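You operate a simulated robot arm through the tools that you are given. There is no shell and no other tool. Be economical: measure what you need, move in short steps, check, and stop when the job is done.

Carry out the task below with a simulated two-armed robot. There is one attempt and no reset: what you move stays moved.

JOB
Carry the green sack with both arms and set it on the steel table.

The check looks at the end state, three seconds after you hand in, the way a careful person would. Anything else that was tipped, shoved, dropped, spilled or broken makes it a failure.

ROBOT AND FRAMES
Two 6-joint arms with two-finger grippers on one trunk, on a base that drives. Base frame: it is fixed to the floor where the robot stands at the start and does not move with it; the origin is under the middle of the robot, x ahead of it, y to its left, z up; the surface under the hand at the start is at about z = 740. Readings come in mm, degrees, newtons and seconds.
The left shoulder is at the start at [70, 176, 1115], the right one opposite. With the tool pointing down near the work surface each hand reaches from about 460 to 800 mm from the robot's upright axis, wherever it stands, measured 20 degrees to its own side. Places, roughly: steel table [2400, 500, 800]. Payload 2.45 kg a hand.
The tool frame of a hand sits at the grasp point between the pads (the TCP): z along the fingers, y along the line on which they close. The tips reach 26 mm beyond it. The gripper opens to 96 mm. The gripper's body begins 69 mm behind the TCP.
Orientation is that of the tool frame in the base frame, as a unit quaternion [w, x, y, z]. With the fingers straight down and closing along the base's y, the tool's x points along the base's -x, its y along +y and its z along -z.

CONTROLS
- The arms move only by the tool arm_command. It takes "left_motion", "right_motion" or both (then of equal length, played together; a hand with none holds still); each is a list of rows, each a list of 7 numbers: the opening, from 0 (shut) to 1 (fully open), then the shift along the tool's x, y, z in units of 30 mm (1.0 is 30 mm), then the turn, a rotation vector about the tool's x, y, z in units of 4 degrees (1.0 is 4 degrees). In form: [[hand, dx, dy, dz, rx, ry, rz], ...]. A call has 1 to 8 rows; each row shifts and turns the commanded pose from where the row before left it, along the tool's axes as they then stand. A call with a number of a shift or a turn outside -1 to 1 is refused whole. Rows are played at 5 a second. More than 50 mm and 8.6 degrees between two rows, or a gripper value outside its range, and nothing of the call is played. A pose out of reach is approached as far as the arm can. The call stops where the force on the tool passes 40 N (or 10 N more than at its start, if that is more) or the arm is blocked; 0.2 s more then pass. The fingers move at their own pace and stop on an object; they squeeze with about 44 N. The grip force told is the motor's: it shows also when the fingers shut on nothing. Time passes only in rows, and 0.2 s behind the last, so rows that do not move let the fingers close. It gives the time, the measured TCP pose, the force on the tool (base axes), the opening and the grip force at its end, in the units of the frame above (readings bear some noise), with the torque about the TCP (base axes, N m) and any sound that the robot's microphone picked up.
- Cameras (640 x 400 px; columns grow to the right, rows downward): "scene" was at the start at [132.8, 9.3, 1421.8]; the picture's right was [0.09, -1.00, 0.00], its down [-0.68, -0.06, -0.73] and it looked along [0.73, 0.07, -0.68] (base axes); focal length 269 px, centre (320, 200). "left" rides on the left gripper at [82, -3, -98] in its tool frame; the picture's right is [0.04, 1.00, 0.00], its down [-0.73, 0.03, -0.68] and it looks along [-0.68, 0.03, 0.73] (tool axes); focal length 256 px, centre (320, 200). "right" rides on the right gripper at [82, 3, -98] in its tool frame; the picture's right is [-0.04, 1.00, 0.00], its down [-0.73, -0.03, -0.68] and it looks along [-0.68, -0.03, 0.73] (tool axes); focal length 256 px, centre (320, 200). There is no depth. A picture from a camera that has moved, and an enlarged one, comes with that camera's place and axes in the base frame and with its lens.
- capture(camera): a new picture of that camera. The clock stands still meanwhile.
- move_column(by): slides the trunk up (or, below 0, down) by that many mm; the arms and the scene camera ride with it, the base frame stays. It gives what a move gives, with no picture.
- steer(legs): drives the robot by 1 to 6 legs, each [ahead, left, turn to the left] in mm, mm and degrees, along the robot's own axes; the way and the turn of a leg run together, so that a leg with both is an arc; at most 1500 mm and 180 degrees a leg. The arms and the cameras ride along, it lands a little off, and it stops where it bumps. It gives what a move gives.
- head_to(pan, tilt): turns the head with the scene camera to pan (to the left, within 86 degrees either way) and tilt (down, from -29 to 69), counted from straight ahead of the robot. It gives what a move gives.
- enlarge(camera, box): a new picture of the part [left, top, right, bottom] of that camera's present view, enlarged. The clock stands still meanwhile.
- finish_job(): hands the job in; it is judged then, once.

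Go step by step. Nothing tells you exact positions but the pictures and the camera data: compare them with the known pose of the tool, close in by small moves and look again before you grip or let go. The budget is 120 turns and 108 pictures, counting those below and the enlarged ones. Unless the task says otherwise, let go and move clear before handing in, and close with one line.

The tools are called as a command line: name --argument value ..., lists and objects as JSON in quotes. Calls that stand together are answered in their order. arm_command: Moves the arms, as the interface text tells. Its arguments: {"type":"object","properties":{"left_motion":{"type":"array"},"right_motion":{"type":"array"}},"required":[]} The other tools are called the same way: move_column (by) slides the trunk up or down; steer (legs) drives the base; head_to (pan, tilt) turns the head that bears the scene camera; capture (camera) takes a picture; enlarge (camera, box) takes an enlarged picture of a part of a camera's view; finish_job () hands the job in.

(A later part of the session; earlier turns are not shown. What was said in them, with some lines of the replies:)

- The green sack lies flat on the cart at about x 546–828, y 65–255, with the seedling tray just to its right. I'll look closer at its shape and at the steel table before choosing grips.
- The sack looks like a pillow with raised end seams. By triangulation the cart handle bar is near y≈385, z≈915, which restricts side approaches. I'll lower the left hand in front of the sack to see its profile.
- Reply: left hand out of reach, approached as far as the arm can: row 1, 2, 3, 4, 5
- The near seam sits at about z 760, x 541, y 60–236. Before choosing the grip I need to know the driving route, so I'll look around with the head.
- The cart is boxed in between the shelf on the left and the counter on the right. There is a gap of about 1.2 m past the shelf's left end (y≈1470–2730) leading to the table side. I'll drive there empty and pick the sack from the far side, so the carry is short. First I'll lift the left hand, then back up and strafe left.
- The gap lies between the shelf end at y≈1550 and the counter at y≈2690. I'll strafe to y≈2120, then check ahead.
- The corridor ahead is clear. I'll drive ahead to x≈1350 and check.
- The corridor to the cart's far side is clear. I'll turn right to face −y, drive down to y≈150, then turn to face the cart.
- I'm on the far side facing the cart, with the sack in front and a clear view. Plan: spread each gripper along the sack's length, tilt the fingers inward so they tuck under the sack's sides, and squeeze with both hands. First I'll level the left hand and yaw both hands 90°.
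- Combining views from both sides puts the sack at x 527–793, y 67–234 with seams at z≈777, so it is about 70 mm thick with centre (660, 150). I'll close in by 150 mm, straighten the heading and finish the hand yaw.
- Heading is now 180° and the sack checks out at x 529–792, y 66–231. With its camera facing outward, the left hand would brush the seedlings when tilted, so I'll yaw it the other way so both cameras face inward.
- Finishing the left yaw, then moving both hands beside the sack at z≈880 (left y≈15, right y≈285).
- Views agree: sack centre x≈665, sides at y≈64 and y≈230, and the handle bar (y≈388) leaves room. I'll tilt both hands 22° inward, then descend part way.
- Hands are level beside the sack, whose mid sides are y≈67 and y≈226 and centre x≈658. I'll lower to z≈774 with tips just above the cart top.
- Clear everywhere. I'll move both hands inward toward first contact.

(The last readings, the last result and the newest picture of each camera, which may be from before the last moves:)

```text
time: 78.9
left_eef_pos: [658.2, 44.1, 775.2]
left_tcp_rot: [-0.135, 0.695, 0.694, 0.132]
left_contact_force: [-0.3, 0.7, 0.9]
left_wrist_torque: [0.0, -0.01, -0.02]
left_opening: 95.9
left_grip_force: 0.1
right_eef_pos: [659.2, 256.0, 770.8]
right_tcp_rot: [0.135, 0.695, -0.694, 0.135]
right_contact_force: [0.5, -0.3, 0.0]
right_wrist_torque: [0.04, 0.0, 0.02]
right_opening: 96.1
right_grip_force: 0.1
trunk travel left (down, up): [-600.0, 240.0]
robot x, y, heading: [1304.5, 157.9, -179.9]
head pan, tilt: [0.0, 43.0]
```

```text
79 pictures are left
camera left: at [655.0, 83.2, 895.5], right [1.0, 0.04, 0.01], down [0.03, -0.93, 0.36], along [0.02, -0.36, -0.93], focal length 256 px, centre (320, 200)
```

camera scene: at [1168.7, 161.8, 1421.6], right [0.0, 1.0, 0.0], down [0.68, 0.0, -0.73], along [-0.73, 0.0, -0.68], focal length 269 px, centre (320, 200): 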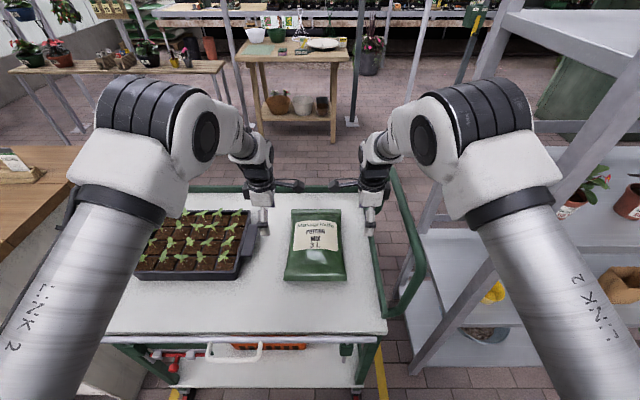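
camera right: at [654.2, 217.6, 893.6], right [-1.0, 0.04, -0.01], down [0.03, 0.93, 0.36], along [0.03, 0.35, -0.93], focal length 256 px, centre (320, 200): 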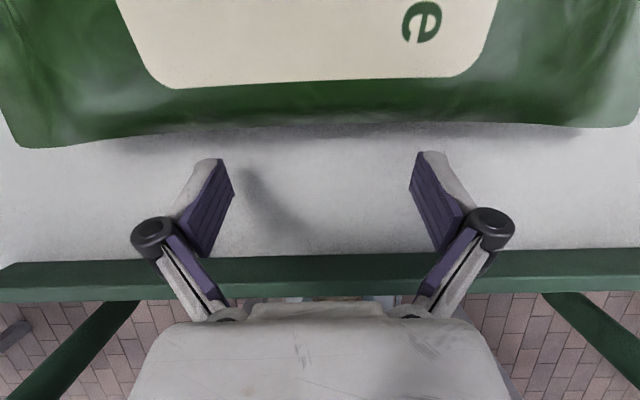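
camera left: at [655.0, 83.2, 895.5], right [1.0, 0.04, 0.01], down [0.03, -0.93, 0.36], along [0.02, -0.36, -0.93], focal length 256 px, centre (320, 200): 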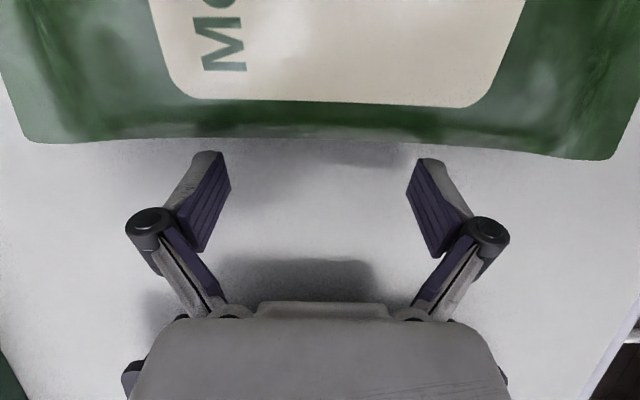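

About 10 mm of gap remains on each side. I'll close in with small steps and watch the forces.

arm_command --left_motion '[[1, 0.155, 0, 0.063, 0, 0, 0], [1, 0.155, 0, 0.063, 0, 0, 0], [1, 0.1, 0, 0.04, 0, 0, 0]]' --right_motion '[[1, 0.155, 0, 0.063, 0, 0, 0], [1, 0.155, 0, 0.063, 0, 0, 0], [1, 0.1, 0, 0.04, 0, 0, 0]]'

capture --camera "right"

capture --camera "left"

```text
time: 79.7
left_eef_pos: [656.9, 56.5, 773.3]
left_tcp_rot: [-0.135, 0.694, 0.694, 0.133]
left_contact_force: [-1.3, -2.0, -1.3]
left_wrist_torque: [0.04, -0.07, 0.04]
left_opening: 96.2
left_grip_force: 0.1
right_eef_pos: [658.5, 243.3, 770.8]
right_tcp_rot: [0.135, 0.695, -0.694, 0.135]
right_contact_force: [-0.2, 0.1, -0.1]
right_wrist_torque: [-0.02, -0.01, 0.01]
right_opening: 95.9
right_grip_force: 0.1
trunk travel left (down, up): [-600.0, 240.0]
robot x, y, heading: [1303.1, 160.5, -179.9]
head pan, tilt: [0.0, 43.0]
```

```text
78 pictures are left
camera right: at [654.5, 203.9, 894.1], right [-1.0, 0.03, -0.02], down [0.03, 0.93, 0.36], along [0.03, 0.35, -0.93], focal length 256 px, centre (320, 200)
```

right: 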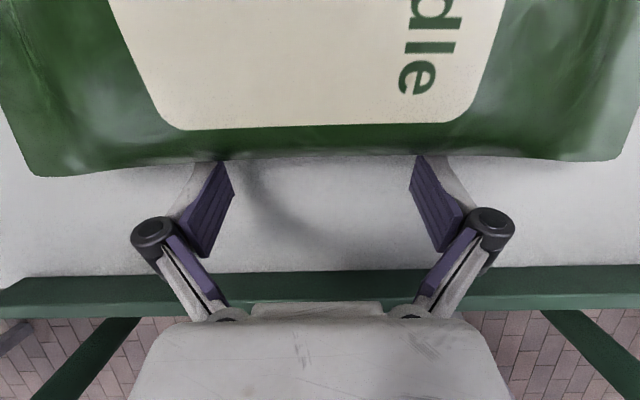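

```text
77 pictures are left
camera left: at [654.0, 96.8, 895.2], right [1.0, 0.04, 0.01], down [0.03, -0.93, 0.36], along [0.03, -0.36, -0.93], focal length 256 px, centre (320, 200)
```

left: 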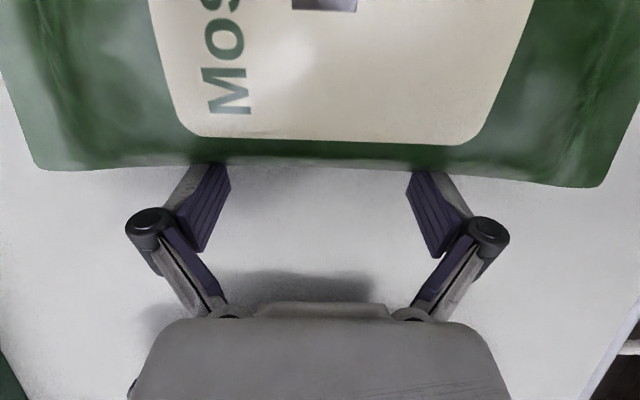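

The fingertips are tucking under both sides and the left is just touching. I'll squeeze further with 3 mm steps.

arm_command --left_motion '[[1, 0.093, 0, 0.038, 0, 0, 0], [1, 0.093, 0, 0.038, 0, 0, 0]]' --right_motion '[[1, 0.093, 0, 0.038, 0, 0, 0], [1, 0.093, 0, 0.038, 0, 0, 0]]'

arm_command --left_motion '[[1, 0.093, 0, 0.038, 0, 0, 0], [1, 0.093, 0, 0.038, 0, 0, 0]]' --right_motion '[[1, 0.093, 0, 0.038, 0, 0, 0], [1, 0.093, 0, 0.038, 0, 0, 0]]'

```text
time: 80.5
left_eef_pos: [656.9, 60.8, 773.7]
left_tcp_rot: [-0.133, 0.695, 0.694, 0.132]
left_contact_force: [0.0, -2.5, -0.9]
left_wrist_torque: [-0.03, -0.03, 0.09]
left_opening: 96.0
left_grip_force: 0.1
right_eef_pos: [659.0, 239.0, 771.4]
right_tcp_rot: [-0.134, -0.694, 0.695, -0.134]
right_contact_force: [-0.2, 2.4, -0.5]
right_wrist_torque: [-0.01, -0.03, -0.14]
right_opening: 95.8
right_grip_force: 0.1
trunk travel left (down, up): [-600.0, 240.0]
robot x, y, heading: [1304.0, 159.9, -179.8]
head pan, tilt: [0.0, 43.0]
stopped in row 2 (left hand): the force on the tool passed its limit at 42 N (the readings are from after the stop); the commanded pose is now the measured one
```

```text
time: 81.0
left_eef_pos: [655.9, 62.4, 773.3]
left_tcp_rot: [-0.134, 0.695, 0.694, 0.13]
left_contact_force: [0.5, -1.6, -0.2]
left_wrist_torque: [0.01, -0.02, 0.11]
left_opening: 96.0
left_grip_force: 0.1
right_eef_pos: [657.6, 238.7, 769.8]
right_tcp_rot: [-0.134, -0.693, 0.696, -0.133]
right_contact_force: [0.6, 2.0, -1.0]
right_wrist_torque: [-0.02, 0.0, -0.03]
right_opening: 96.0
right_grip_force: 0.1
trunk travel left (down, up): [-600.0, 240.0]
robot x, y, heading: [1306.2, 160.7, -179.9]
head pan, tilt: [0.0, 43.0]
stopped in row 2 (left hand): the force on the tool passed its limit at 49 N (the readings are from after the stop); the commanded pose is now the measured one
```

The sack is stiff: the force passed 40 N and the stop relaxed the squeeze. I'll squeeze in sub-millimetre steps instead so the force holds.

arm_command --left_motion '[[1, 0.02, 0, 0.008, 0, 0, 0]]' --right_motion '[[1, 0.02, 0, 0.008, 0, 0, 0]]'

arm_command --left_motion '[[1, 0.02, 0, 0.008, 0, 0, 0]]' --right_motion '[[1, 0.02, 0, 0.008, 0, 0, 0]]'

```text
time: 81.4
left_eef_pos: [655.9, 62.1, 773.1]
left_tcp_rot: [-0.133, 0.696, 0.694, 0.13]
left_contact_force: [1.1, -11.6, -0.1]
left_wrist_torque: [0.06, -0.01, -0.1]
left_opening: 95.8
left_grip_force: 0.1
right_eef_pos: [658.2, 238.1, 770.5]
right_tcp_rot: [-0.134, -0.694, 0.695, -0.132]
right_contact_force: [0.2, 11.5, -2.4]
right_wrist_torque: [-0.1, -0.07, 0.16]
right_opening: 95.8
right_grip_force: 0.0
trunk travel left (down, up): [-600.0, 240.0]
robot x, y, heading: [1305.6, 159.7, -180.0]
head pan, tilt: [0.0, 43.0]
```

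```text
time: 81.8
left_eef_pos: [656.1, 61.6, 773.5]
left_tcp_rot: [-0.135, 0.694, 0.695, 0.131]
left_contact_force: [0.1, -26.5, -1.7]
left_wrist_torque: [0.11, -0.04, -0.16]
left_opening: 96.1
left_grip_force: 0.0
right_eef_pos: [658.1, 238.5, 769.3]
right_tcp_rot: [-0.134, -0.694, 0.695, -0.133]
right_contact_force: [1.4, 29.3, -0.1]
right_wrist_torque: [-0.22, 0.03, 0.3]
right_opening: 96.3
right_grip_force: 0.0
trunk travel left (down, up): [-600.0, 240.0]
robot x, y, heading: [1304.7, 162.3, -179.9]
head pan, tilt: [0.0, 43.0]
```

The squeeze holds at about 28 N on each side. I'll add a little more, then lift gently with the trunk so both hands rise in sync.

arm_command --left_motion '[[1, 0.008, 0, 0.003, 0, 0, 0]]' --right_motion '[[1, 0.008, 0, 0.003, 0, 0, 0]]'

move_column --by 8

capture --camera "scene"

capture --camera "right"

```text
time: 82.3
left_eef_pos: [655.7, 62.2, 773.3]
left_tcp_rot: [-0.133, 0.695, 0.694, 0.13]
left_contact_force: [-0.4, -2.5, -1.0]
left_wrist_torque: [-0.01, 0.07, -0.01]
left_opening: 95.8
left_grip_force: 0.2
right_eef_pos: [658.3, 239.6, 770.3]
right_tcp_rot: [-0.134, -0.693, 0.696, -0.132]
right_contact_force: [0.6, 3.0, 0.2]
right_wrist_torque: [-0.06, 0.03, 0.08]
right_opening: 96.0
right_grip_force: 0.1
trunk travel left (down, up): [-600.0, 240.0]
robot x, y, heading: [1306.4, 161.1, -179.8]
head pan, tilt: [0.0, 43.0]
stopped in row 1 (right hand): the force on the tool passed its limit at 41 N (the readings are from after the stop); the commanded pose is now the measured one
```

```text
time: 82.9
left_eef_pos: [656.7, 60.8, 779.9]
left_tcp_rot: [-0.133, 0.695, 0.695, 0.13]
left_contact_force: [0.2, -13.0, -5.7]
left_wrist_torque: [-0.01, -0.01, -0.21]
left_opening: 95.1
left_grip_force: 0.0
right_eef_pos: [656.9, 237.8, 776.3]
right_tcp_rot: [-0.134, -0.694, 0.695, -0.133]
right_contact_force: [-0.1, 13.4, -5.2]
right_wrist_torque: [-0.05, 0.01, 0.2]
right_opening: 95.4
right_grip_force: 0.0
trunk travel left (down, up): [-608.0, 232.0]
robot x, y, heading: [1306.5, 157.2, -179.9]
head pan, tilt: [0.0, 43.0]
```

```text
76 pictures are left
camera scene: at [1170.4, 161.8, 1429.7], right [0.0, 1.0, 0.0], down [0.68, 0.0, -0.73], along [-0.73, 0.0, -0.68], focal length 269 px, centre (320, 200)
```

scene: 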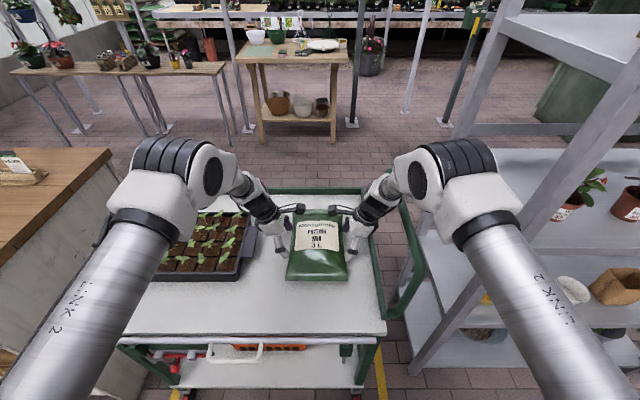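

```text
75 pictures are left
camera right: at [653.5, 199.6, 898.9], right [-1.0, 0.04, -0.01], down [0.03, 0.93, 0.36], along [0.03, 0.36, -0.93], focal length 256 px, centre (320, 200)
```

right: 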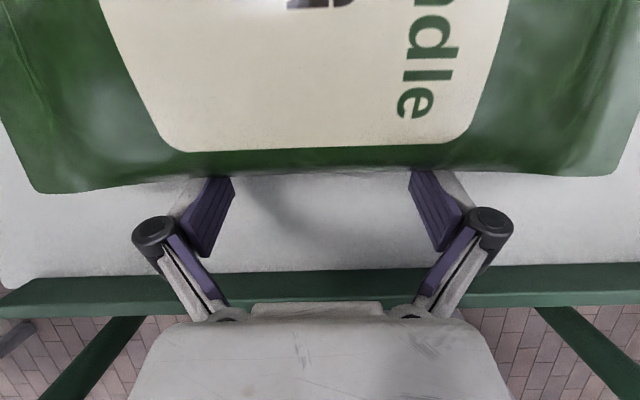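

After 8 mm the hands carry about 11 N in total. I'll raise a bit more to see whether the sack is off the surface or slipping.

move_column --by 10

capture --camera "right"

enlarge --camera "scene" --box '[240, 180, 400, 290]'

```text
time: 83.4
left_eef_pos: [655.2, 61.1, 790.5]
left_tcp_rot: [-0.133, 0.694, 0.695, 0.13]
left_contact_force: [-0.2, -18.7, -6.2]
left_wrist_torque: [0.01, 0.05, -0.25]
left_opening: 95.3
left_grip_force: 0.1
right_eef_pos: [657.5, 237.3, 785.6]
right_tcp_rot: [-0.134, -0.694, 0.695, -0.133]
right_contact_force: [-0.1, 18.6, -6.0]
right_wrist_torque: [-0.07, 0.01, 0.13]
right_opening: 95.1
right_grip_force: 0.1
trunk travel left (down, up): [-618.0, 222.0]
robot x, y, heading: [1301.5, 161.3, -179.7]
head pan, tilt: [0.0, 43.0]
```

```text
74 pictures are left
camera right: at [653.0, 199.6, 908.8], right [-1.0, 0.04, -0.01], down [0.03, 0.93, 0.36], along [0.03, 0.36, -0.93], focal length 256 px, centre (320, 200)
```

right: 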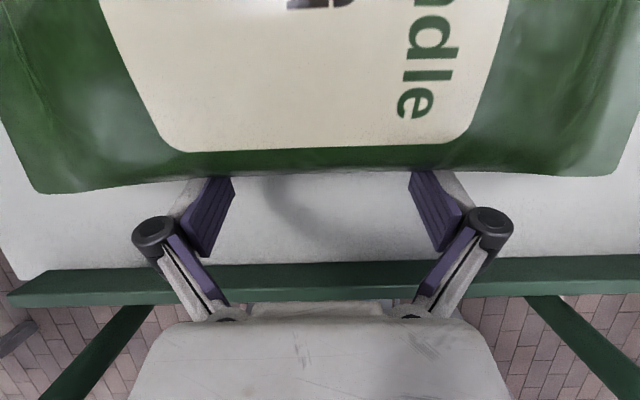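

```text
3.64 times, centred on (320, 235) of scene
camera zoom: at [1169.7, 161.8, 1439.7], right [0.0, 1.0, 0.0], down [0.68, 0.0, -0.73], along [-0.73, 0.0, -0.68], focal length 979 px, centre (320, 73)
```

zoom: 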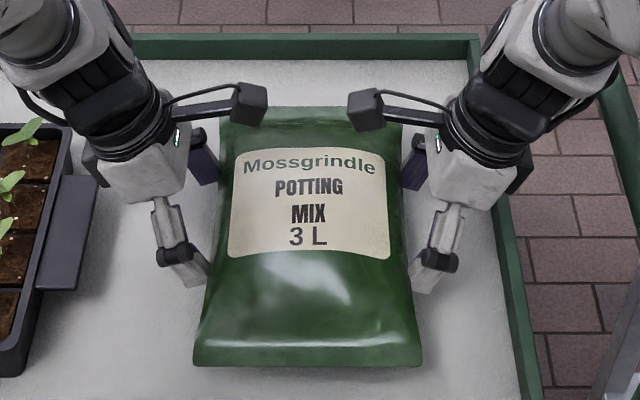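

The sack is rising with the hands without slipping (about 6 N of weight per hand). I'll tighten a touch and raise another 180 mm.

arm_command --left_motion '[[1, 0.006, 0, 0.003, 0, 0, 0]]' --right_motion '[[1, 0.006, 0, 0.003, 0, 0, 0]]'

move_column --by 60

move_column --by 120

capture --camera "scene"

capture --camera "right"

```text
time: 83.8
left_eef_pos: [655.6, 60.3, 791.5]
left_tcp_rot: [-0.133, 0.694, 0.696, 0.129]
left_contact_force: [-2.0, -30.5, -5.1]
left_wrist_torque: [0.01, 0.02, -0.15]
left_opening: 95.5
left_grip_force: 0.2
right_eef_pos: [657.3, 239.1, 786.0]
right_tcp_rot: [-0.134, -0.694, 0.695, -0.132]
right_contact_force: [2.7, 29.7, -5.7]
right_wrist_torque: [-0.12, 0.0, 0.42]
right_opening: 95.5
right_grip_force: 0.1
trunk travel left (down, up): [-618.0, 222.0]
robot x, y, heading: [1309.7, 157.4, -179.8]
head pan, tilt: [0.0, 43.0]
```

```text
time: 84.8
left_eef_pos: [655.8, 61.8, 852.2]
left_tcp_rot: [-0.133, 0.695, 0.695, 0.13]
left_contact_force: [-0.5, -9.7, -5.5]
left_wrist_torque: [-0.03, 0.1, -0.18]
left_opening: 95.3
left_grip_force: 0.0
right_eef_pos: [656.7, 238.6, 846.5]
right_tcp_rot: [-0.133, -0.694, 0.695, -0.133]
right_contact_force: [-0.6, 10.0, -5.8]
right_wrist_torque: [0.03, -0.05, 0.12]
right_opening: 95.0
right_grip_force: 0.0
trunk travel left (down, up): [-679.0, 161.0]
robot x, y, heading: [1304.7, 160.0, -179.9]
head pan, tilt: [0.0, 43.0]
stopped: the force on the tool passed its limit at 41 N (the readings are from after the stop); the commanded pose is now the measured one
```

```text
time: 86.3
left_eef_pos: [655.9, 61.0, 970.3]
left_tcp_rot: [-0.133, 0.694, 0.695, 0.131]
left_contact_force: [-0.4, -30.5, -7.0]
left_wrist_torque: [0.05, 0.04, -0.4]
left_opening: 95.3
left_grip_force: 0.0
right_eef_pos: [657.4, 239.2, 967.1]
right_tcp_rot: [-0.134, -0.694, 0.695, -0.132]
right_contact_force: [0.0, 29.6, -5.8]
right_wrist_torque: [-0.14, -0.05, 0.29]
right_opening: 95.3
right_grip_force: 0.1
trunk travel left (down, up): [-799.0, 41.0]
robot x, y, heading: [1305.0, 160.6, -179.7]
head pan, tilt: [0.0, 43.0]
```

```text
72 pictures are left
camera scene: at [1169.1, 161.8, 1620.8], right [0.0, 1.0, 0.0], down [0.68, 0.0, -0.73], along [-0.73, 0.0, -0.68], focal length 269 px, centre (320, 200)
```

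scene: 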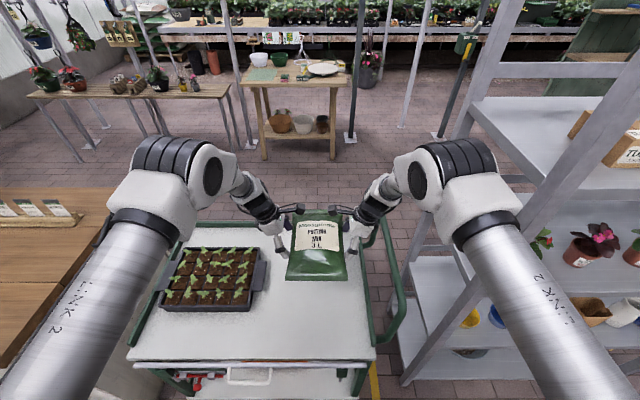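

```text
71 pictures are left
camera right: at [652.2, 199.7, 1089.4], right [-1.0, 0.04, -0.01], down [0.03, 0.93, 0.36], along [0.03, 0.36, -0.93], focal length 256 px, centre (320, 200)
```

right: 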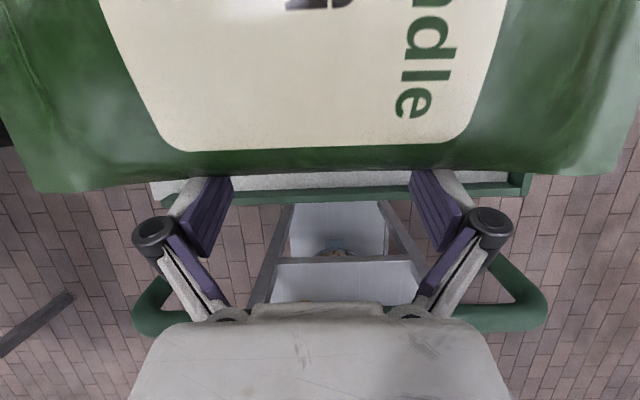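

The sack is held level and steady at z≈970. I'll back away gently first and check the hold.

steer --legs '[[-100, 0, 0]]'

capture --camera "right"

```text
time: 87.5
left_eef_pos: [751.7, 61.7, 971.5]
left_tcp_rot: [-0.132, 0.695, 0.695, 0.129]
left_contact_force: [-0.5, -35.9, -5.4]
left_wrist_torque: [0.06, -0.02, -0.37]
left_opening: 96.1
left_grip_force: 0.0
right_eef_pos: [753.2, 236.9, 965.5]
right_tcp_rot: [-0.133, -0.694, 0.695, -0.132]
right_contact_force: [-0.4, 35.9, -6.5]
right_wrist_torque: [-0.16, 0.01, 0.37]
right_opening: 95.7
right_grip_force: 0.2
trunk travel left (down, up): [-799.0, 41.0]
robot x, y, heading: [1404.6, 156.8, -179.7]
head pan, tilt: [0.0, 43.0]
```

```text
70 pictures are left
camera right: at [749.0, 198.9, 1088.4], right [-1.0, 0.04, -0.02], down [0.03, 0.93, 0.36], along [0.03, 0.36, -0.93], focal length 256 px, centre (320, 200)
```

right: 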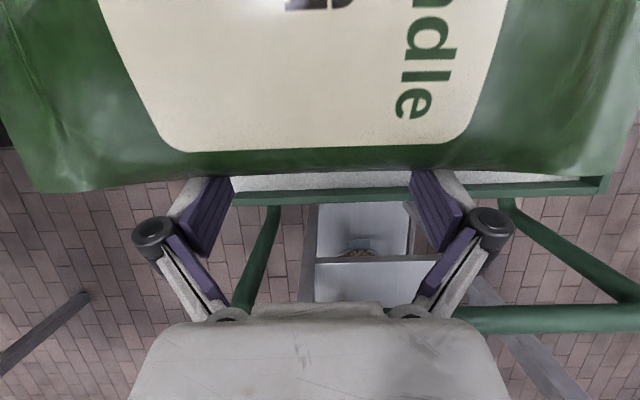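

The hold is unchanged. I'll ease the squeeze slightly to stay off the limit, back up a little more, and begin the turn to the left, which is the open side.

arm_command --left_motion '[[1, -0.005, 0, -0.002, 0, 0, 0]]' --right_motion '[[1, -0.005, 0, -0.002, 0, 0, 0]]'

steer --legs '[[-100, 0, 0], [0, 0, 20]]'

capture --camera "right"

capture --camera "scene"

```text
time: 87.9
left_eef_pos: [752.3, 59.3, 970.5]
left_tcp_rot: [-0.133, 0.694, 0.696, 0.131]
left_contact_force: [-0.2, -9.3, -6.3]
left_wrist_torque: [-0.04, 0.04, -0.32]
left_opening: 95.2
left_grip_force: 0.0
right_eef_pos: [753.5, 238.5, 966.5]
right_tcp_rot: [0.132, 0.695, -0.695, 0.133]
right_contact_force: [-2.4, 9.0, -6.3]
right_wrist_torque: [0.01, -0.11, 0.16]
right_opening: 95.0
right_grip_force: 0.0
trunk travel left (down, up): [-799.0, 41.0]
robot x, y, heading: [1404.4, 159.5, -179.8]
head pan, tilt: [0.0, 43.0]
```

```text
time: 90.1
left_eef_pos: [929.1, -159.5, 971.1]
left_tcp_rot: [-0.154, 0.559, 0.808, 0.104]
left_contact_force: [10.1, -23.6, -5.9]
left_wrist_torque: [-0.01, -0.04, -0.43]
left_opening: 95.6
left_grip_force: 0.0
right_eef_pos: [869.5, 7.3, 966.2]
right_tcp_rot: [0.108, 0.806, -0.562, 0.154]
right_contact_force: [-10.1, 24.7, -7.0]
right_wrist_torque: [-0.07, 0.0, 0.2]
right_opening: 95.3
right_grip_force: 0.1
trunk travel left (down, up): [-799.0, 41.0]
robot x, y, heading: [1506.3, 160.8, -159.1]
head pan, tilt: [0.0, 43.0]
```

```text
69 pictures are left
camera right: at [877.3, -28.8, 1089.2], right [-0.95, -0.31, -0.01], down [-0.3, 0.88, 0.36], along [-0.1, 0.35, -0.93], focal length 256 px, centre (320, 200)
```

right: 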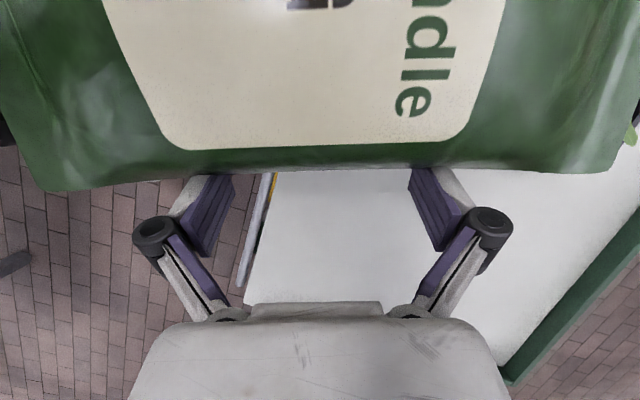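

```text
68 pictures are left
camera scene: at [1374.9, 116.0, 1620.8], right [-0.35, 0.94, 0.0], down [0.64, 0.24, -0.73], along [-0.68, -0.26, -0.68], focal length 269 px, centre (320, 200)
```

scene: 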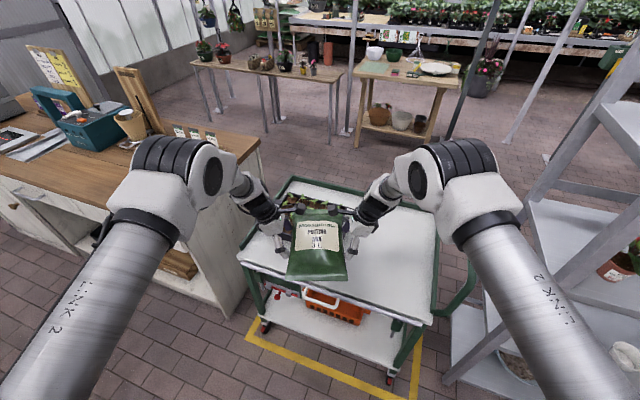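

The hold is steady while turning. I'll continue the turn in stages.

steer --legs '[[0, 0, 35], [0, 0, 35]]'

capture --camera "scene"

capture --camera "right"

```text
time: 93.9
left_eef_pos: [1610.6, -487.0, 971.1]
left_tcp_rot: [-0.186, -0.006, 0.983, -0.003]
left_contact_force: [31.6, 1.6, -4.6]
left_wrist_torque: [0.03, 0.04, -0.43]
left_opening: 96.0
left_grip_force: 0.0
right_eef_pos: [1432.6, -487.7, 968.1]
right_tcp_rot: [0.0, 0.982, 0.005, 0.187]
right_contact_force: [-31.5, -2.4, -6.6]
right_wrist_torque: [0.0, -0.06, 0.18]
right_opening: 95.4
right_grip_force: 0.0
trunk travel left (down, up): [-799.0, 41.0]
robot x, y, heading: [1502.3, 161.1, -89.4]
head pan, tilt: [0.0, 43.0]
```

```text
67 pictures are left
camera scene: at [1504.5, 27.3, 1620.9], right [-1.0, -0.01, 0.0], down [-0.01, 0.68, -0.73], along [0.01, -0.73, -0.68], focal length 269 px, centre (320, 200)
```

scene: 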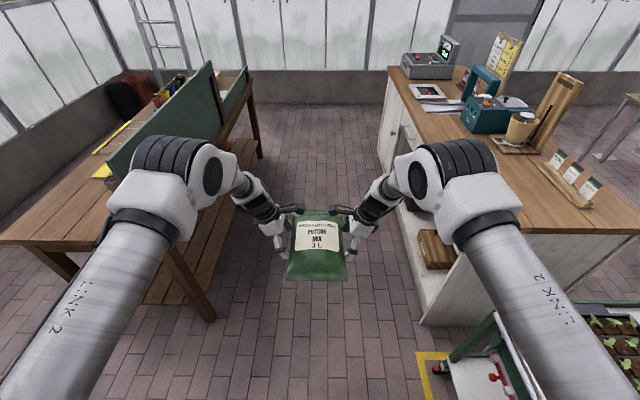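

```text
66 pictures are left
camera right: at [1470.9, -489.9, 1089.6], right [-0.03, -1.0, -0.01], down [-0.93, 0.02, 0.36], along [-0.36, 0.02, -0.93], focal length 256 px, centre (320, 200)
```

right: 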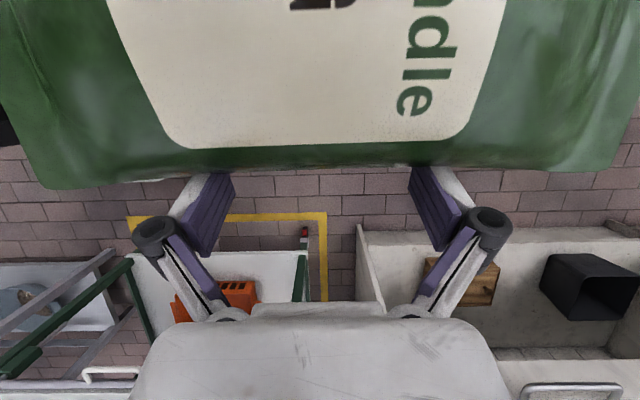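

Clear of the bench and counter. I'll finish the turn toward the steel table.

steer --legs '[[0, 0, 45], [0, 0, 44.4]]'

capture --camera "scene"

capture --camera "right"

```text
time: 98.4
left_eef_pos: [2151.3, 264.9, 972.3]
left_tcp_rot: [0.129, 0.697, -0.692, 0.133]
left_contact_force: [-0.2, 29.5, -5.3]
left_wrist_torque: [0.0, 0.0, -0.05]
left_opening: 96.0
left_grip_force: 0.0
right_eef_pos: [2150.7, 88.5, 966.9]
right_tcp_rot: [-0.133, 0.693, 0.696, 0.132]
right_contact_force: [0.7, -29.4, -7.3]
right_wrist_torque: [0.06, 0.02, -0.04]
right_opening: 95.7
right_grip_force: 0.0
trunk travel left (down, up): [-799.0, 41.0]
robot x, y, heading: [1504.3, 163.3, 0.4]
head pan, tilt: [0.0, 43.0]
```

```text
65 pictures are left
camera scene: at [1638.7, 163.5, 1620.9], right [0.01, -1.0, 0.0], down [-0.68, -0.01, -0.73], along [0.73, 0.01, -0.68], focal length 269 px, centre (320, 200)
```

scene: 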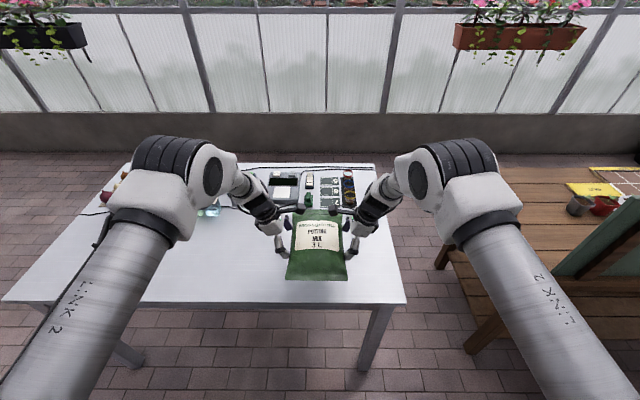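

```text
64 pictures are left
camera right: at [2153.8, 127.1, 1089.5], right [1.0, -0.03, -0.01], down [-0.03, -0.93, 0.36], along [-0.02, -0.36, -0.93], focal length 256 px, centre (320, 200)
```

right: 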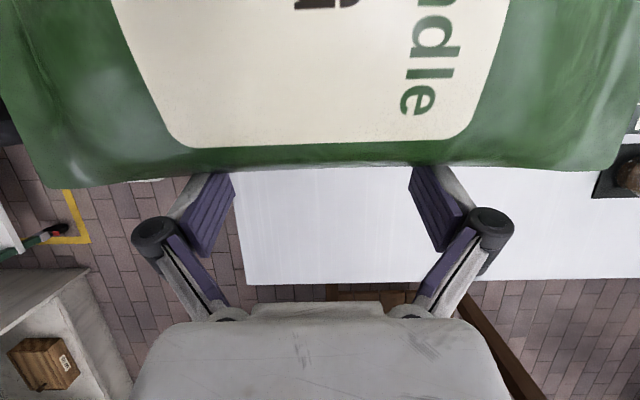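

The sack is over the steel table's near edge (x≈2041), and the items there start at x≈2485. I'll drive 110 mm ahead and 130 mm left so the sack covers about x 2128–2394.

steer --legs '[[0, 130, 0], [110, 0, -0.4]]'

capture --camera "scene"

capture --camera "left"

capture --camera "right"

```text
time: 100.5
left_eef_pos: [2260.7, 393.4, 971.3]
left_tcp_rot: [-0.129, -0.695, 0.695, -0.133]
left_contact_force: [0.3, 28.4, -5.4]
left_wrist_torque: [0.01, 0.06, -0.32]
left_opening: 95.6
left_grip_force: 0.1
right_eef_pos: [2259.0, 212.8, 967.9]
right_tcp_rot: [-0.132, 0.696, 0.694, 0.132]
right_contact_force: [-0.8, -29.0, -6.7]
right_wrist_torque: [0.02, -0.05, 0.22]
right_opening: 95.1
right_grip_force: 0.0
trunk travel left (down, up): [-799.0, 41.0]
robot x, y, heading: [1610.0, 288.0, -0.0]
head pan, tilt: [0.0, 43.0]
```

```text
63 pictures are left
camera scene: at [1745.0, 294.8, 1621.2], right [0.0, -1.0, 0.0], down [-0.68, 0.0, -0.73], along [0.73, 0.0, -0.68], focal length 269 px, centre (320, 200)
```

scene: 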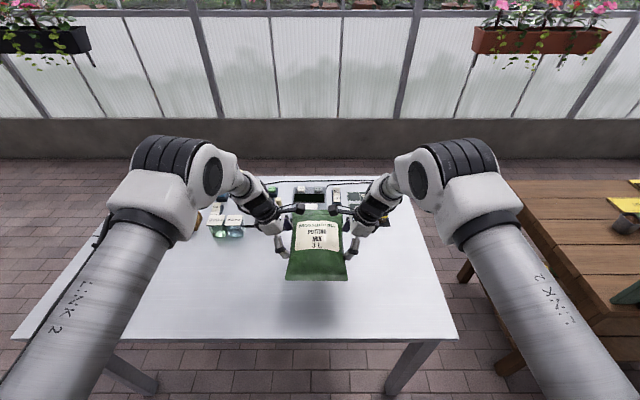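

```text
62 pictures are left
camera left: at [2263.5, 352.4, 1093.2], right [-1.0, -0.04, 0.01], down [-0.03, 0.93, 0.36], along [-0.02, 0.36, -0.93], focal length 256 px, centre (320, 200)
```

left: 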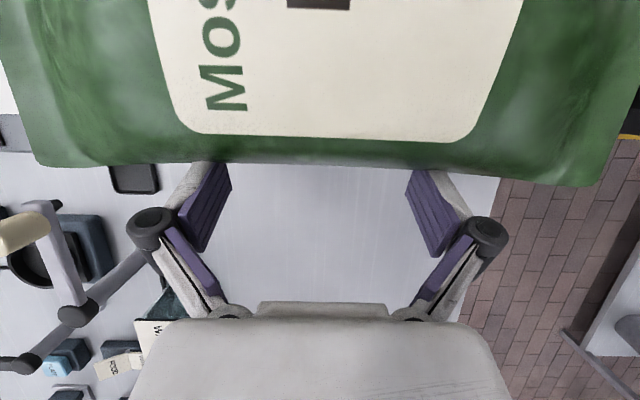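

```text
61 pictures are left
camera right: at [2260.4, 253.3, 1090.4], right [1.0, -0.04, -0.01], down [-0.03, -0.93, 0.36], along [-0.03, -0.36, -0.93], focal length 256 px, centre (320, 200)
```

right: 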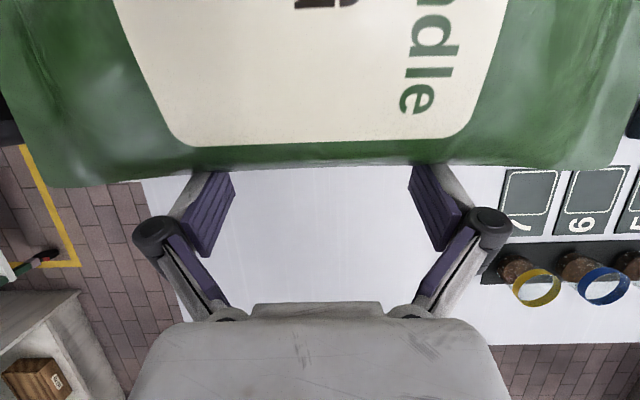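

The sack is placed well clear of the items (they start at x≈2450). I'll lower 120 mm with the trunk, then check.

move_column --by -120

capture --camera "scene"

capture --camera "left"

capture --camera "right"

```text
time: 102.0
left_eef_pos: [2260.6, 392.3, 852.5]
left_tcp_rot: [-0.129, -0.694, 0.696, -0.133]
left_contact_force: [-0.7, 23.1, -5.6]
left_wrist_torque: [0.06, -0.08, -0.34]
left_opening: 95.0
left_grip_force: 0.0
right_eef_pos: [2259.7, 210.9, 846.8]
right_tcp_rot: [-0.132, 0.696, 0.693, 0.134]
right_contact_force: [0.1, -23.9, -5.8]
right_wrist_torque: [-0.01, 0.07, 0.22]
right_opening: 94.9
right_grip_force: 0.0
trunk travel left (down, up): [-679.0, 161.0]
robot x, y, heading: [1613.3, 289.7, 0.2]
head pan, tilt: [0.0, 43.0]
```

```text
60 pictures are left
camera scene: at [1746.0, 293.6, 1501.1], right [0.0, -1.0, 0.0], down [-0.68, 0.0, -0.73], along [0.73, 0.0, -0.68], focal length 269 px, centre (320, 200)
```

scene: 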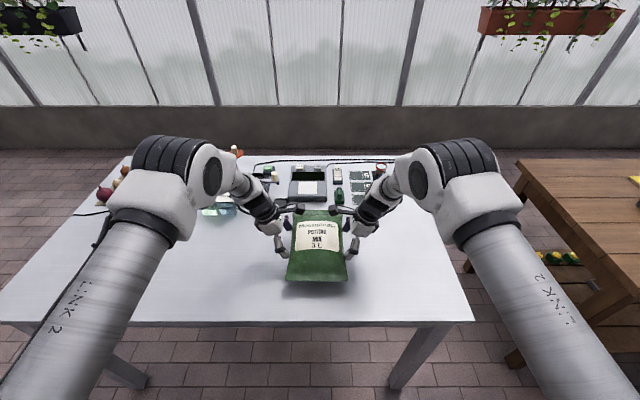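

```text
59 pictures are left
camera left: at [2264.1, 352.0, 972.7], right [-1.0, -0.04, 0.01], down [-0.03, 0.93, 0.37], along [-0.02, 0.36, -0.93], focal length 256 px, centre (320, 200)
```

left: 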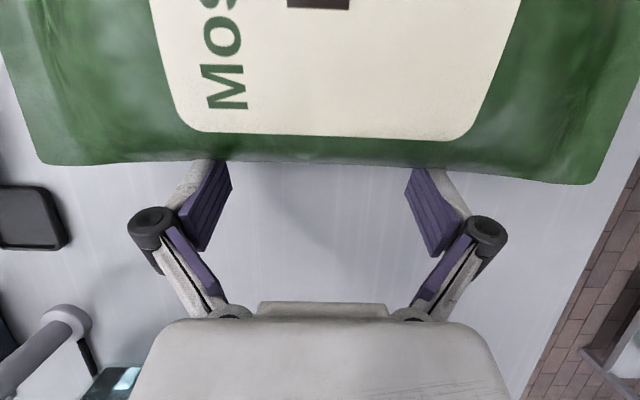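

```text
58 pictures are left
camera right: at [2261.1, 252.1, 969.8], right [1.0, -0.04, -0.01], down [-0.03, -0.93, 0.36], along [-0.03, -0.36, -0.93], focal length 256 px, centre (320, 200)
```

right: 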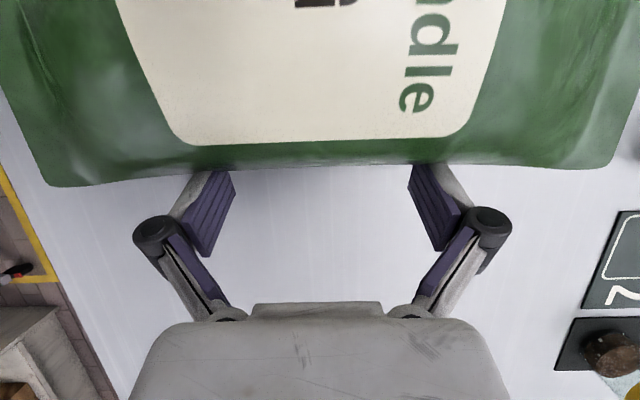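

All clear below. I'll lower in small steps until the weight comes off the hands.

move_column --by -14

move_column --by -3

```text
time: 102.6
left_eef_pos: [2260.6, 390.8, 836.6]
left_tcp_rot: [-0.13, -0.694, 0.695, -0.133]
left_contact_force: [-0.6, 19.1, -4.8]
left_wrist_torque: [0.04, 0.01, -0.51]
left_opening: 96.2
left_grip_force: 0.2
right_eef_pos: [2259.0, 210.9, 833.9]
right_tcp_rot: [-0.132, 0.696, 0.693, 0.133]
right_contact_force: [0.2, -19.1, -6.2]
right_wrist_torque: [0.02, -0.03, 0.31]
right_opening: 96.3
right_grip_force: 0.0
trunk travel left (down, up): [-665.0, 175.0]
robot x, y, heading: [1613.2, 295.0, 0.2]
head pan, tilt: [0.0, 43.0]
```

```text
time: 103.1
left_eef_pos: [2260.4, 391.7, 836.7]
left_tcp_rot: [-0.13, -0.694, 0.696, -0.134]
left_contact_force: [1.2, 9.3, -0.3]
left_wrist_torque: [-0.01, 0.06, -0.47]
left_opening: 96.1
left_grip_force: 0.1
right_eef_pos: [2258.7, 213.3, 832.0]
right_tcp_rot: [-0.131, 0.696, 0.693, 0.135]
right_contact_force: [1.3, -8.0, -0.6]
right_wrist_torque: [0.02, 0.03, 0.24]
right_opening: 96.4
right_grip_force: 0.0
trunk travel left (down, up): [-662.0, 178.0]
robot x, y, heading: [1610.8, 291.6, 0.3]
head pan, tilt: [0.0, 43.0]
```

The vertical load has gone to zero, so the sack is resting on the table. I'll lower 2 mm more, then retract both hands outward along their inward direction.

move_column --by -2

arm_command --left_motion '[[1, -0.1, 0, -0.04, 0, 0, 0], [1, -0.3, 0, -0.12, 0, 0, 0], [1, -0.4, 0, -0.16, 0, 0, 0]]' --right_motion '[[1, -0.1, 0, -0.04, 0, 0, 0], [1, -0.3, 0, -0.12, 0, 0, 0], [1, -0.4, 0, -0.16, 0, 0, 0]]'

capture --camera "left"

capture --camera "right"

capture --camera "scene"

```text
time: 103.6
left_eef_pos: [2259.0, 390.7, 834.3]
left_tcp_rot: [-0.13, -0.694, 0.695, -0.133]
left_contact_force: [-0.2, -0.3, -0.7]
left_wrist_torque: [0.0, 0.01, 0.0]
left_opening: 95.8
left_grip_force: 0.1
right_eef_pos: [2259.0, 213.0, 828.3]
right_tcp_rot: [-0.131, 0.696, 0.693, 0.133]
right_contact_force: [0.0, -0.2, -0.7]
right_wrist_torque: [0.0, 0.0, -0.01]
right_opening: 96.0
right_grip_force: 0.1
trunk travel left (down, up): [-660.0, 180.0]
robot x, y, heading: [1614.5, 291.8, 0.2]
head pan, tilt: [0.0, 43.0]
```

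```text
time: 104.4
left_eef_pos: [2259.5, 418.7, 833.2]
left_tcp_rot: [-0.129, -0.695, 0.695, -0.134]
left_contact_force: [-0.2, 0.4, 0.1]
left_wrist_torque: [-0.05, 0.01, -0.03]
left_opening: 96.1
left_grip_force: 0.1
right_eef_pos: [2257.3, 187.1, 830.2]
right_tcp_rot: [-0.131, 0.696, 0.694, 0.132]
right_contact_force: [0.2, -0.4, 0.3]
right_wrist_torque: [-0.01, -0.01, 0.0]
right_opening: 96.2
right_grip_force: 0.1
trunk travel left (down, up): [-660.0, 180.0]
robot x, y, heading: [1612.5, 288.5, -0.0]
head pan, tilt: [0.0, 43.0]
```

```text
57 pictures are left
camera left: at [2262.6, 377.7, 954.2], right [-1.0, -0.04, 0.01], down [-0.03, 0.93, 0.36], along [-0.02, 0.36, -0.93], focal length 256 px, centre (320, 200)
```

left: 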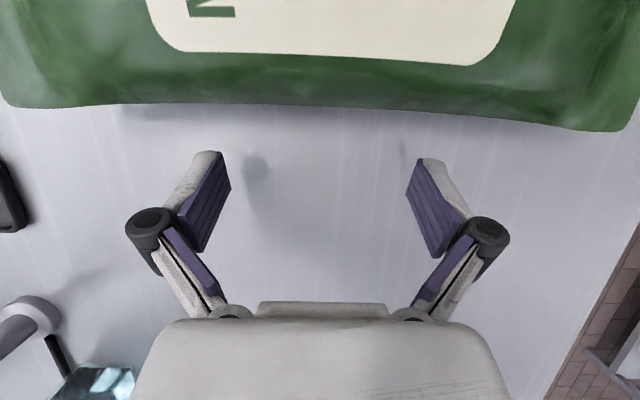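

```text
56 pictures are left
camera right: at [2260.1, 227.1, 952.4], right [1.0, -0.04, -0.01], down [-0.03, -0.93, 0.36], along [-0.03, -0.36, -0.93], focal length 256 px, centre (320, 200)
```

right: 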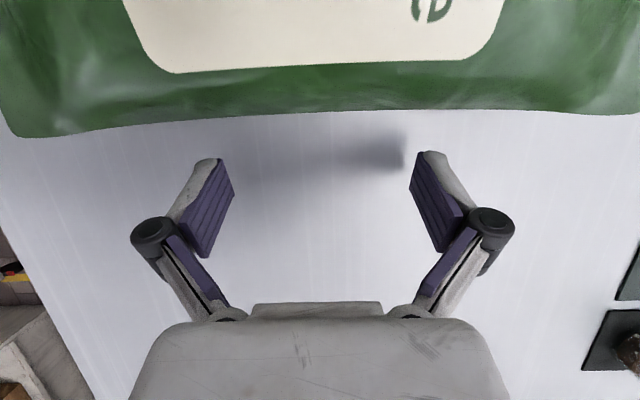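

```text
55 pictures are left
camera scene: at [1744.8, 293.5, 1482.1], right [0.0, -1.0, 0.0], down [-0.68, 0.0, -0.73], along [0.73, 0.0, -0.68], focal length 269 px, centre (320, 200)
```

scene: 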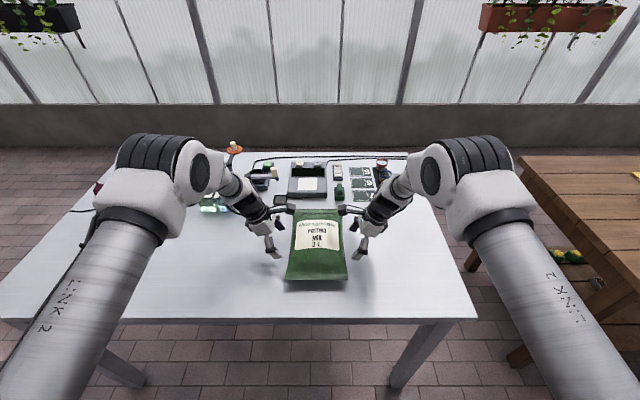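

The sack lies free and flat on the table. I'll raise the hands straight up with the trunk and back off.

move_column --by 150

steer --legs '[[-200, 0, 0]]'

capture --camera "scene"

```text
time: 106.2
left_eef_pos: [2260.9, 416.5, 984.0]
left_tcp_rot: [0.129, 0.695, -0.695, 0.133]
left_contact_force: [0.1, -1.0, 0.2]
left_wrist_torque: [0.01, 0.03, -0.03]
left_opening: 96.2
left_grip_force: 0.1
right_eef_pos: [2259.2, 187.5, 979.5]
right_tcp_rot: [-0.131, 0.696, 0.693, 0.134]
right_contact_force: [0.1, -0.3, 0.6]
right_wrist_torque: [-0.02, 0.0, 0.02]
right_opening: 96.0
right_grip_force: 0.1
trunk travel left (down, up): [-810.0, 30.0]
robot x, y, heading: [1610.6, 293.2, -0.0]
head pan, tilt: [0.0, 43.0]
```

```text
time: 107.8
left_eef_pos: [2058.9, 416.7, 980.7]
left_tcp_rot: [-0.129, -0.694, 0.695, -0.132]
left_contact_force: [-0.2, 1.5, 0.2]
left_wrist_torque: [0.01, 0.0, 0.01]
left_opening: 96.0
left_grip_force: 0.1
right_eef_pos: [2057.5, 187.0, 979.4]
right_tcp_rot: [-0.132, 0.695, 0.694, 0.134]
right_contact_force: [-0.1, 0.4, 0.3]
right_wrist_torque: [-0.01, 0.0, 0.0]
right_opening: 96.0
right_grip_force: 0.2
trunk travel left (down, up): [-810.0, 30.0]
robot x, y, heading: [1409.2, 292.1, 0.2]
head pan, tilt: [0.0, 43.0]
```

```text
54 pictures are left
camera scene: at [1545.2, 293.3, 1631.8], right [0.0, -1.0, 0.0], down [-0.68, 0.0, -0.73], along [0.73, 0.0, -0.68], focal length 269 px, centre (320, 200)
```

scene: 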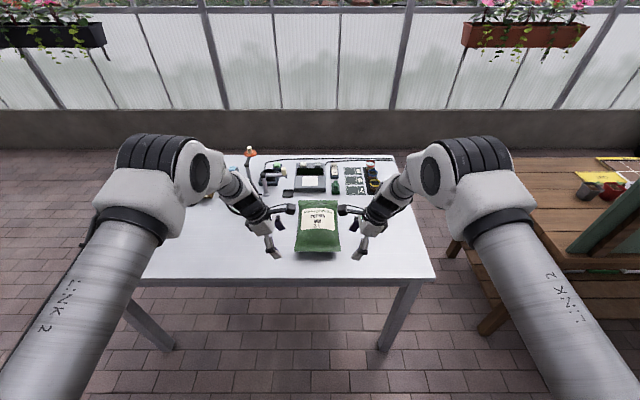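

The sack rests flat on the steel table, clear of the items there. Both hands are free and backed away, so I'm handing in.

finish_job

```text
The job is handed in.
```

I carried the green sack with both arms and set it flat on the steel table. Both hands are clear, and I saw nothing else moved or knocked over.
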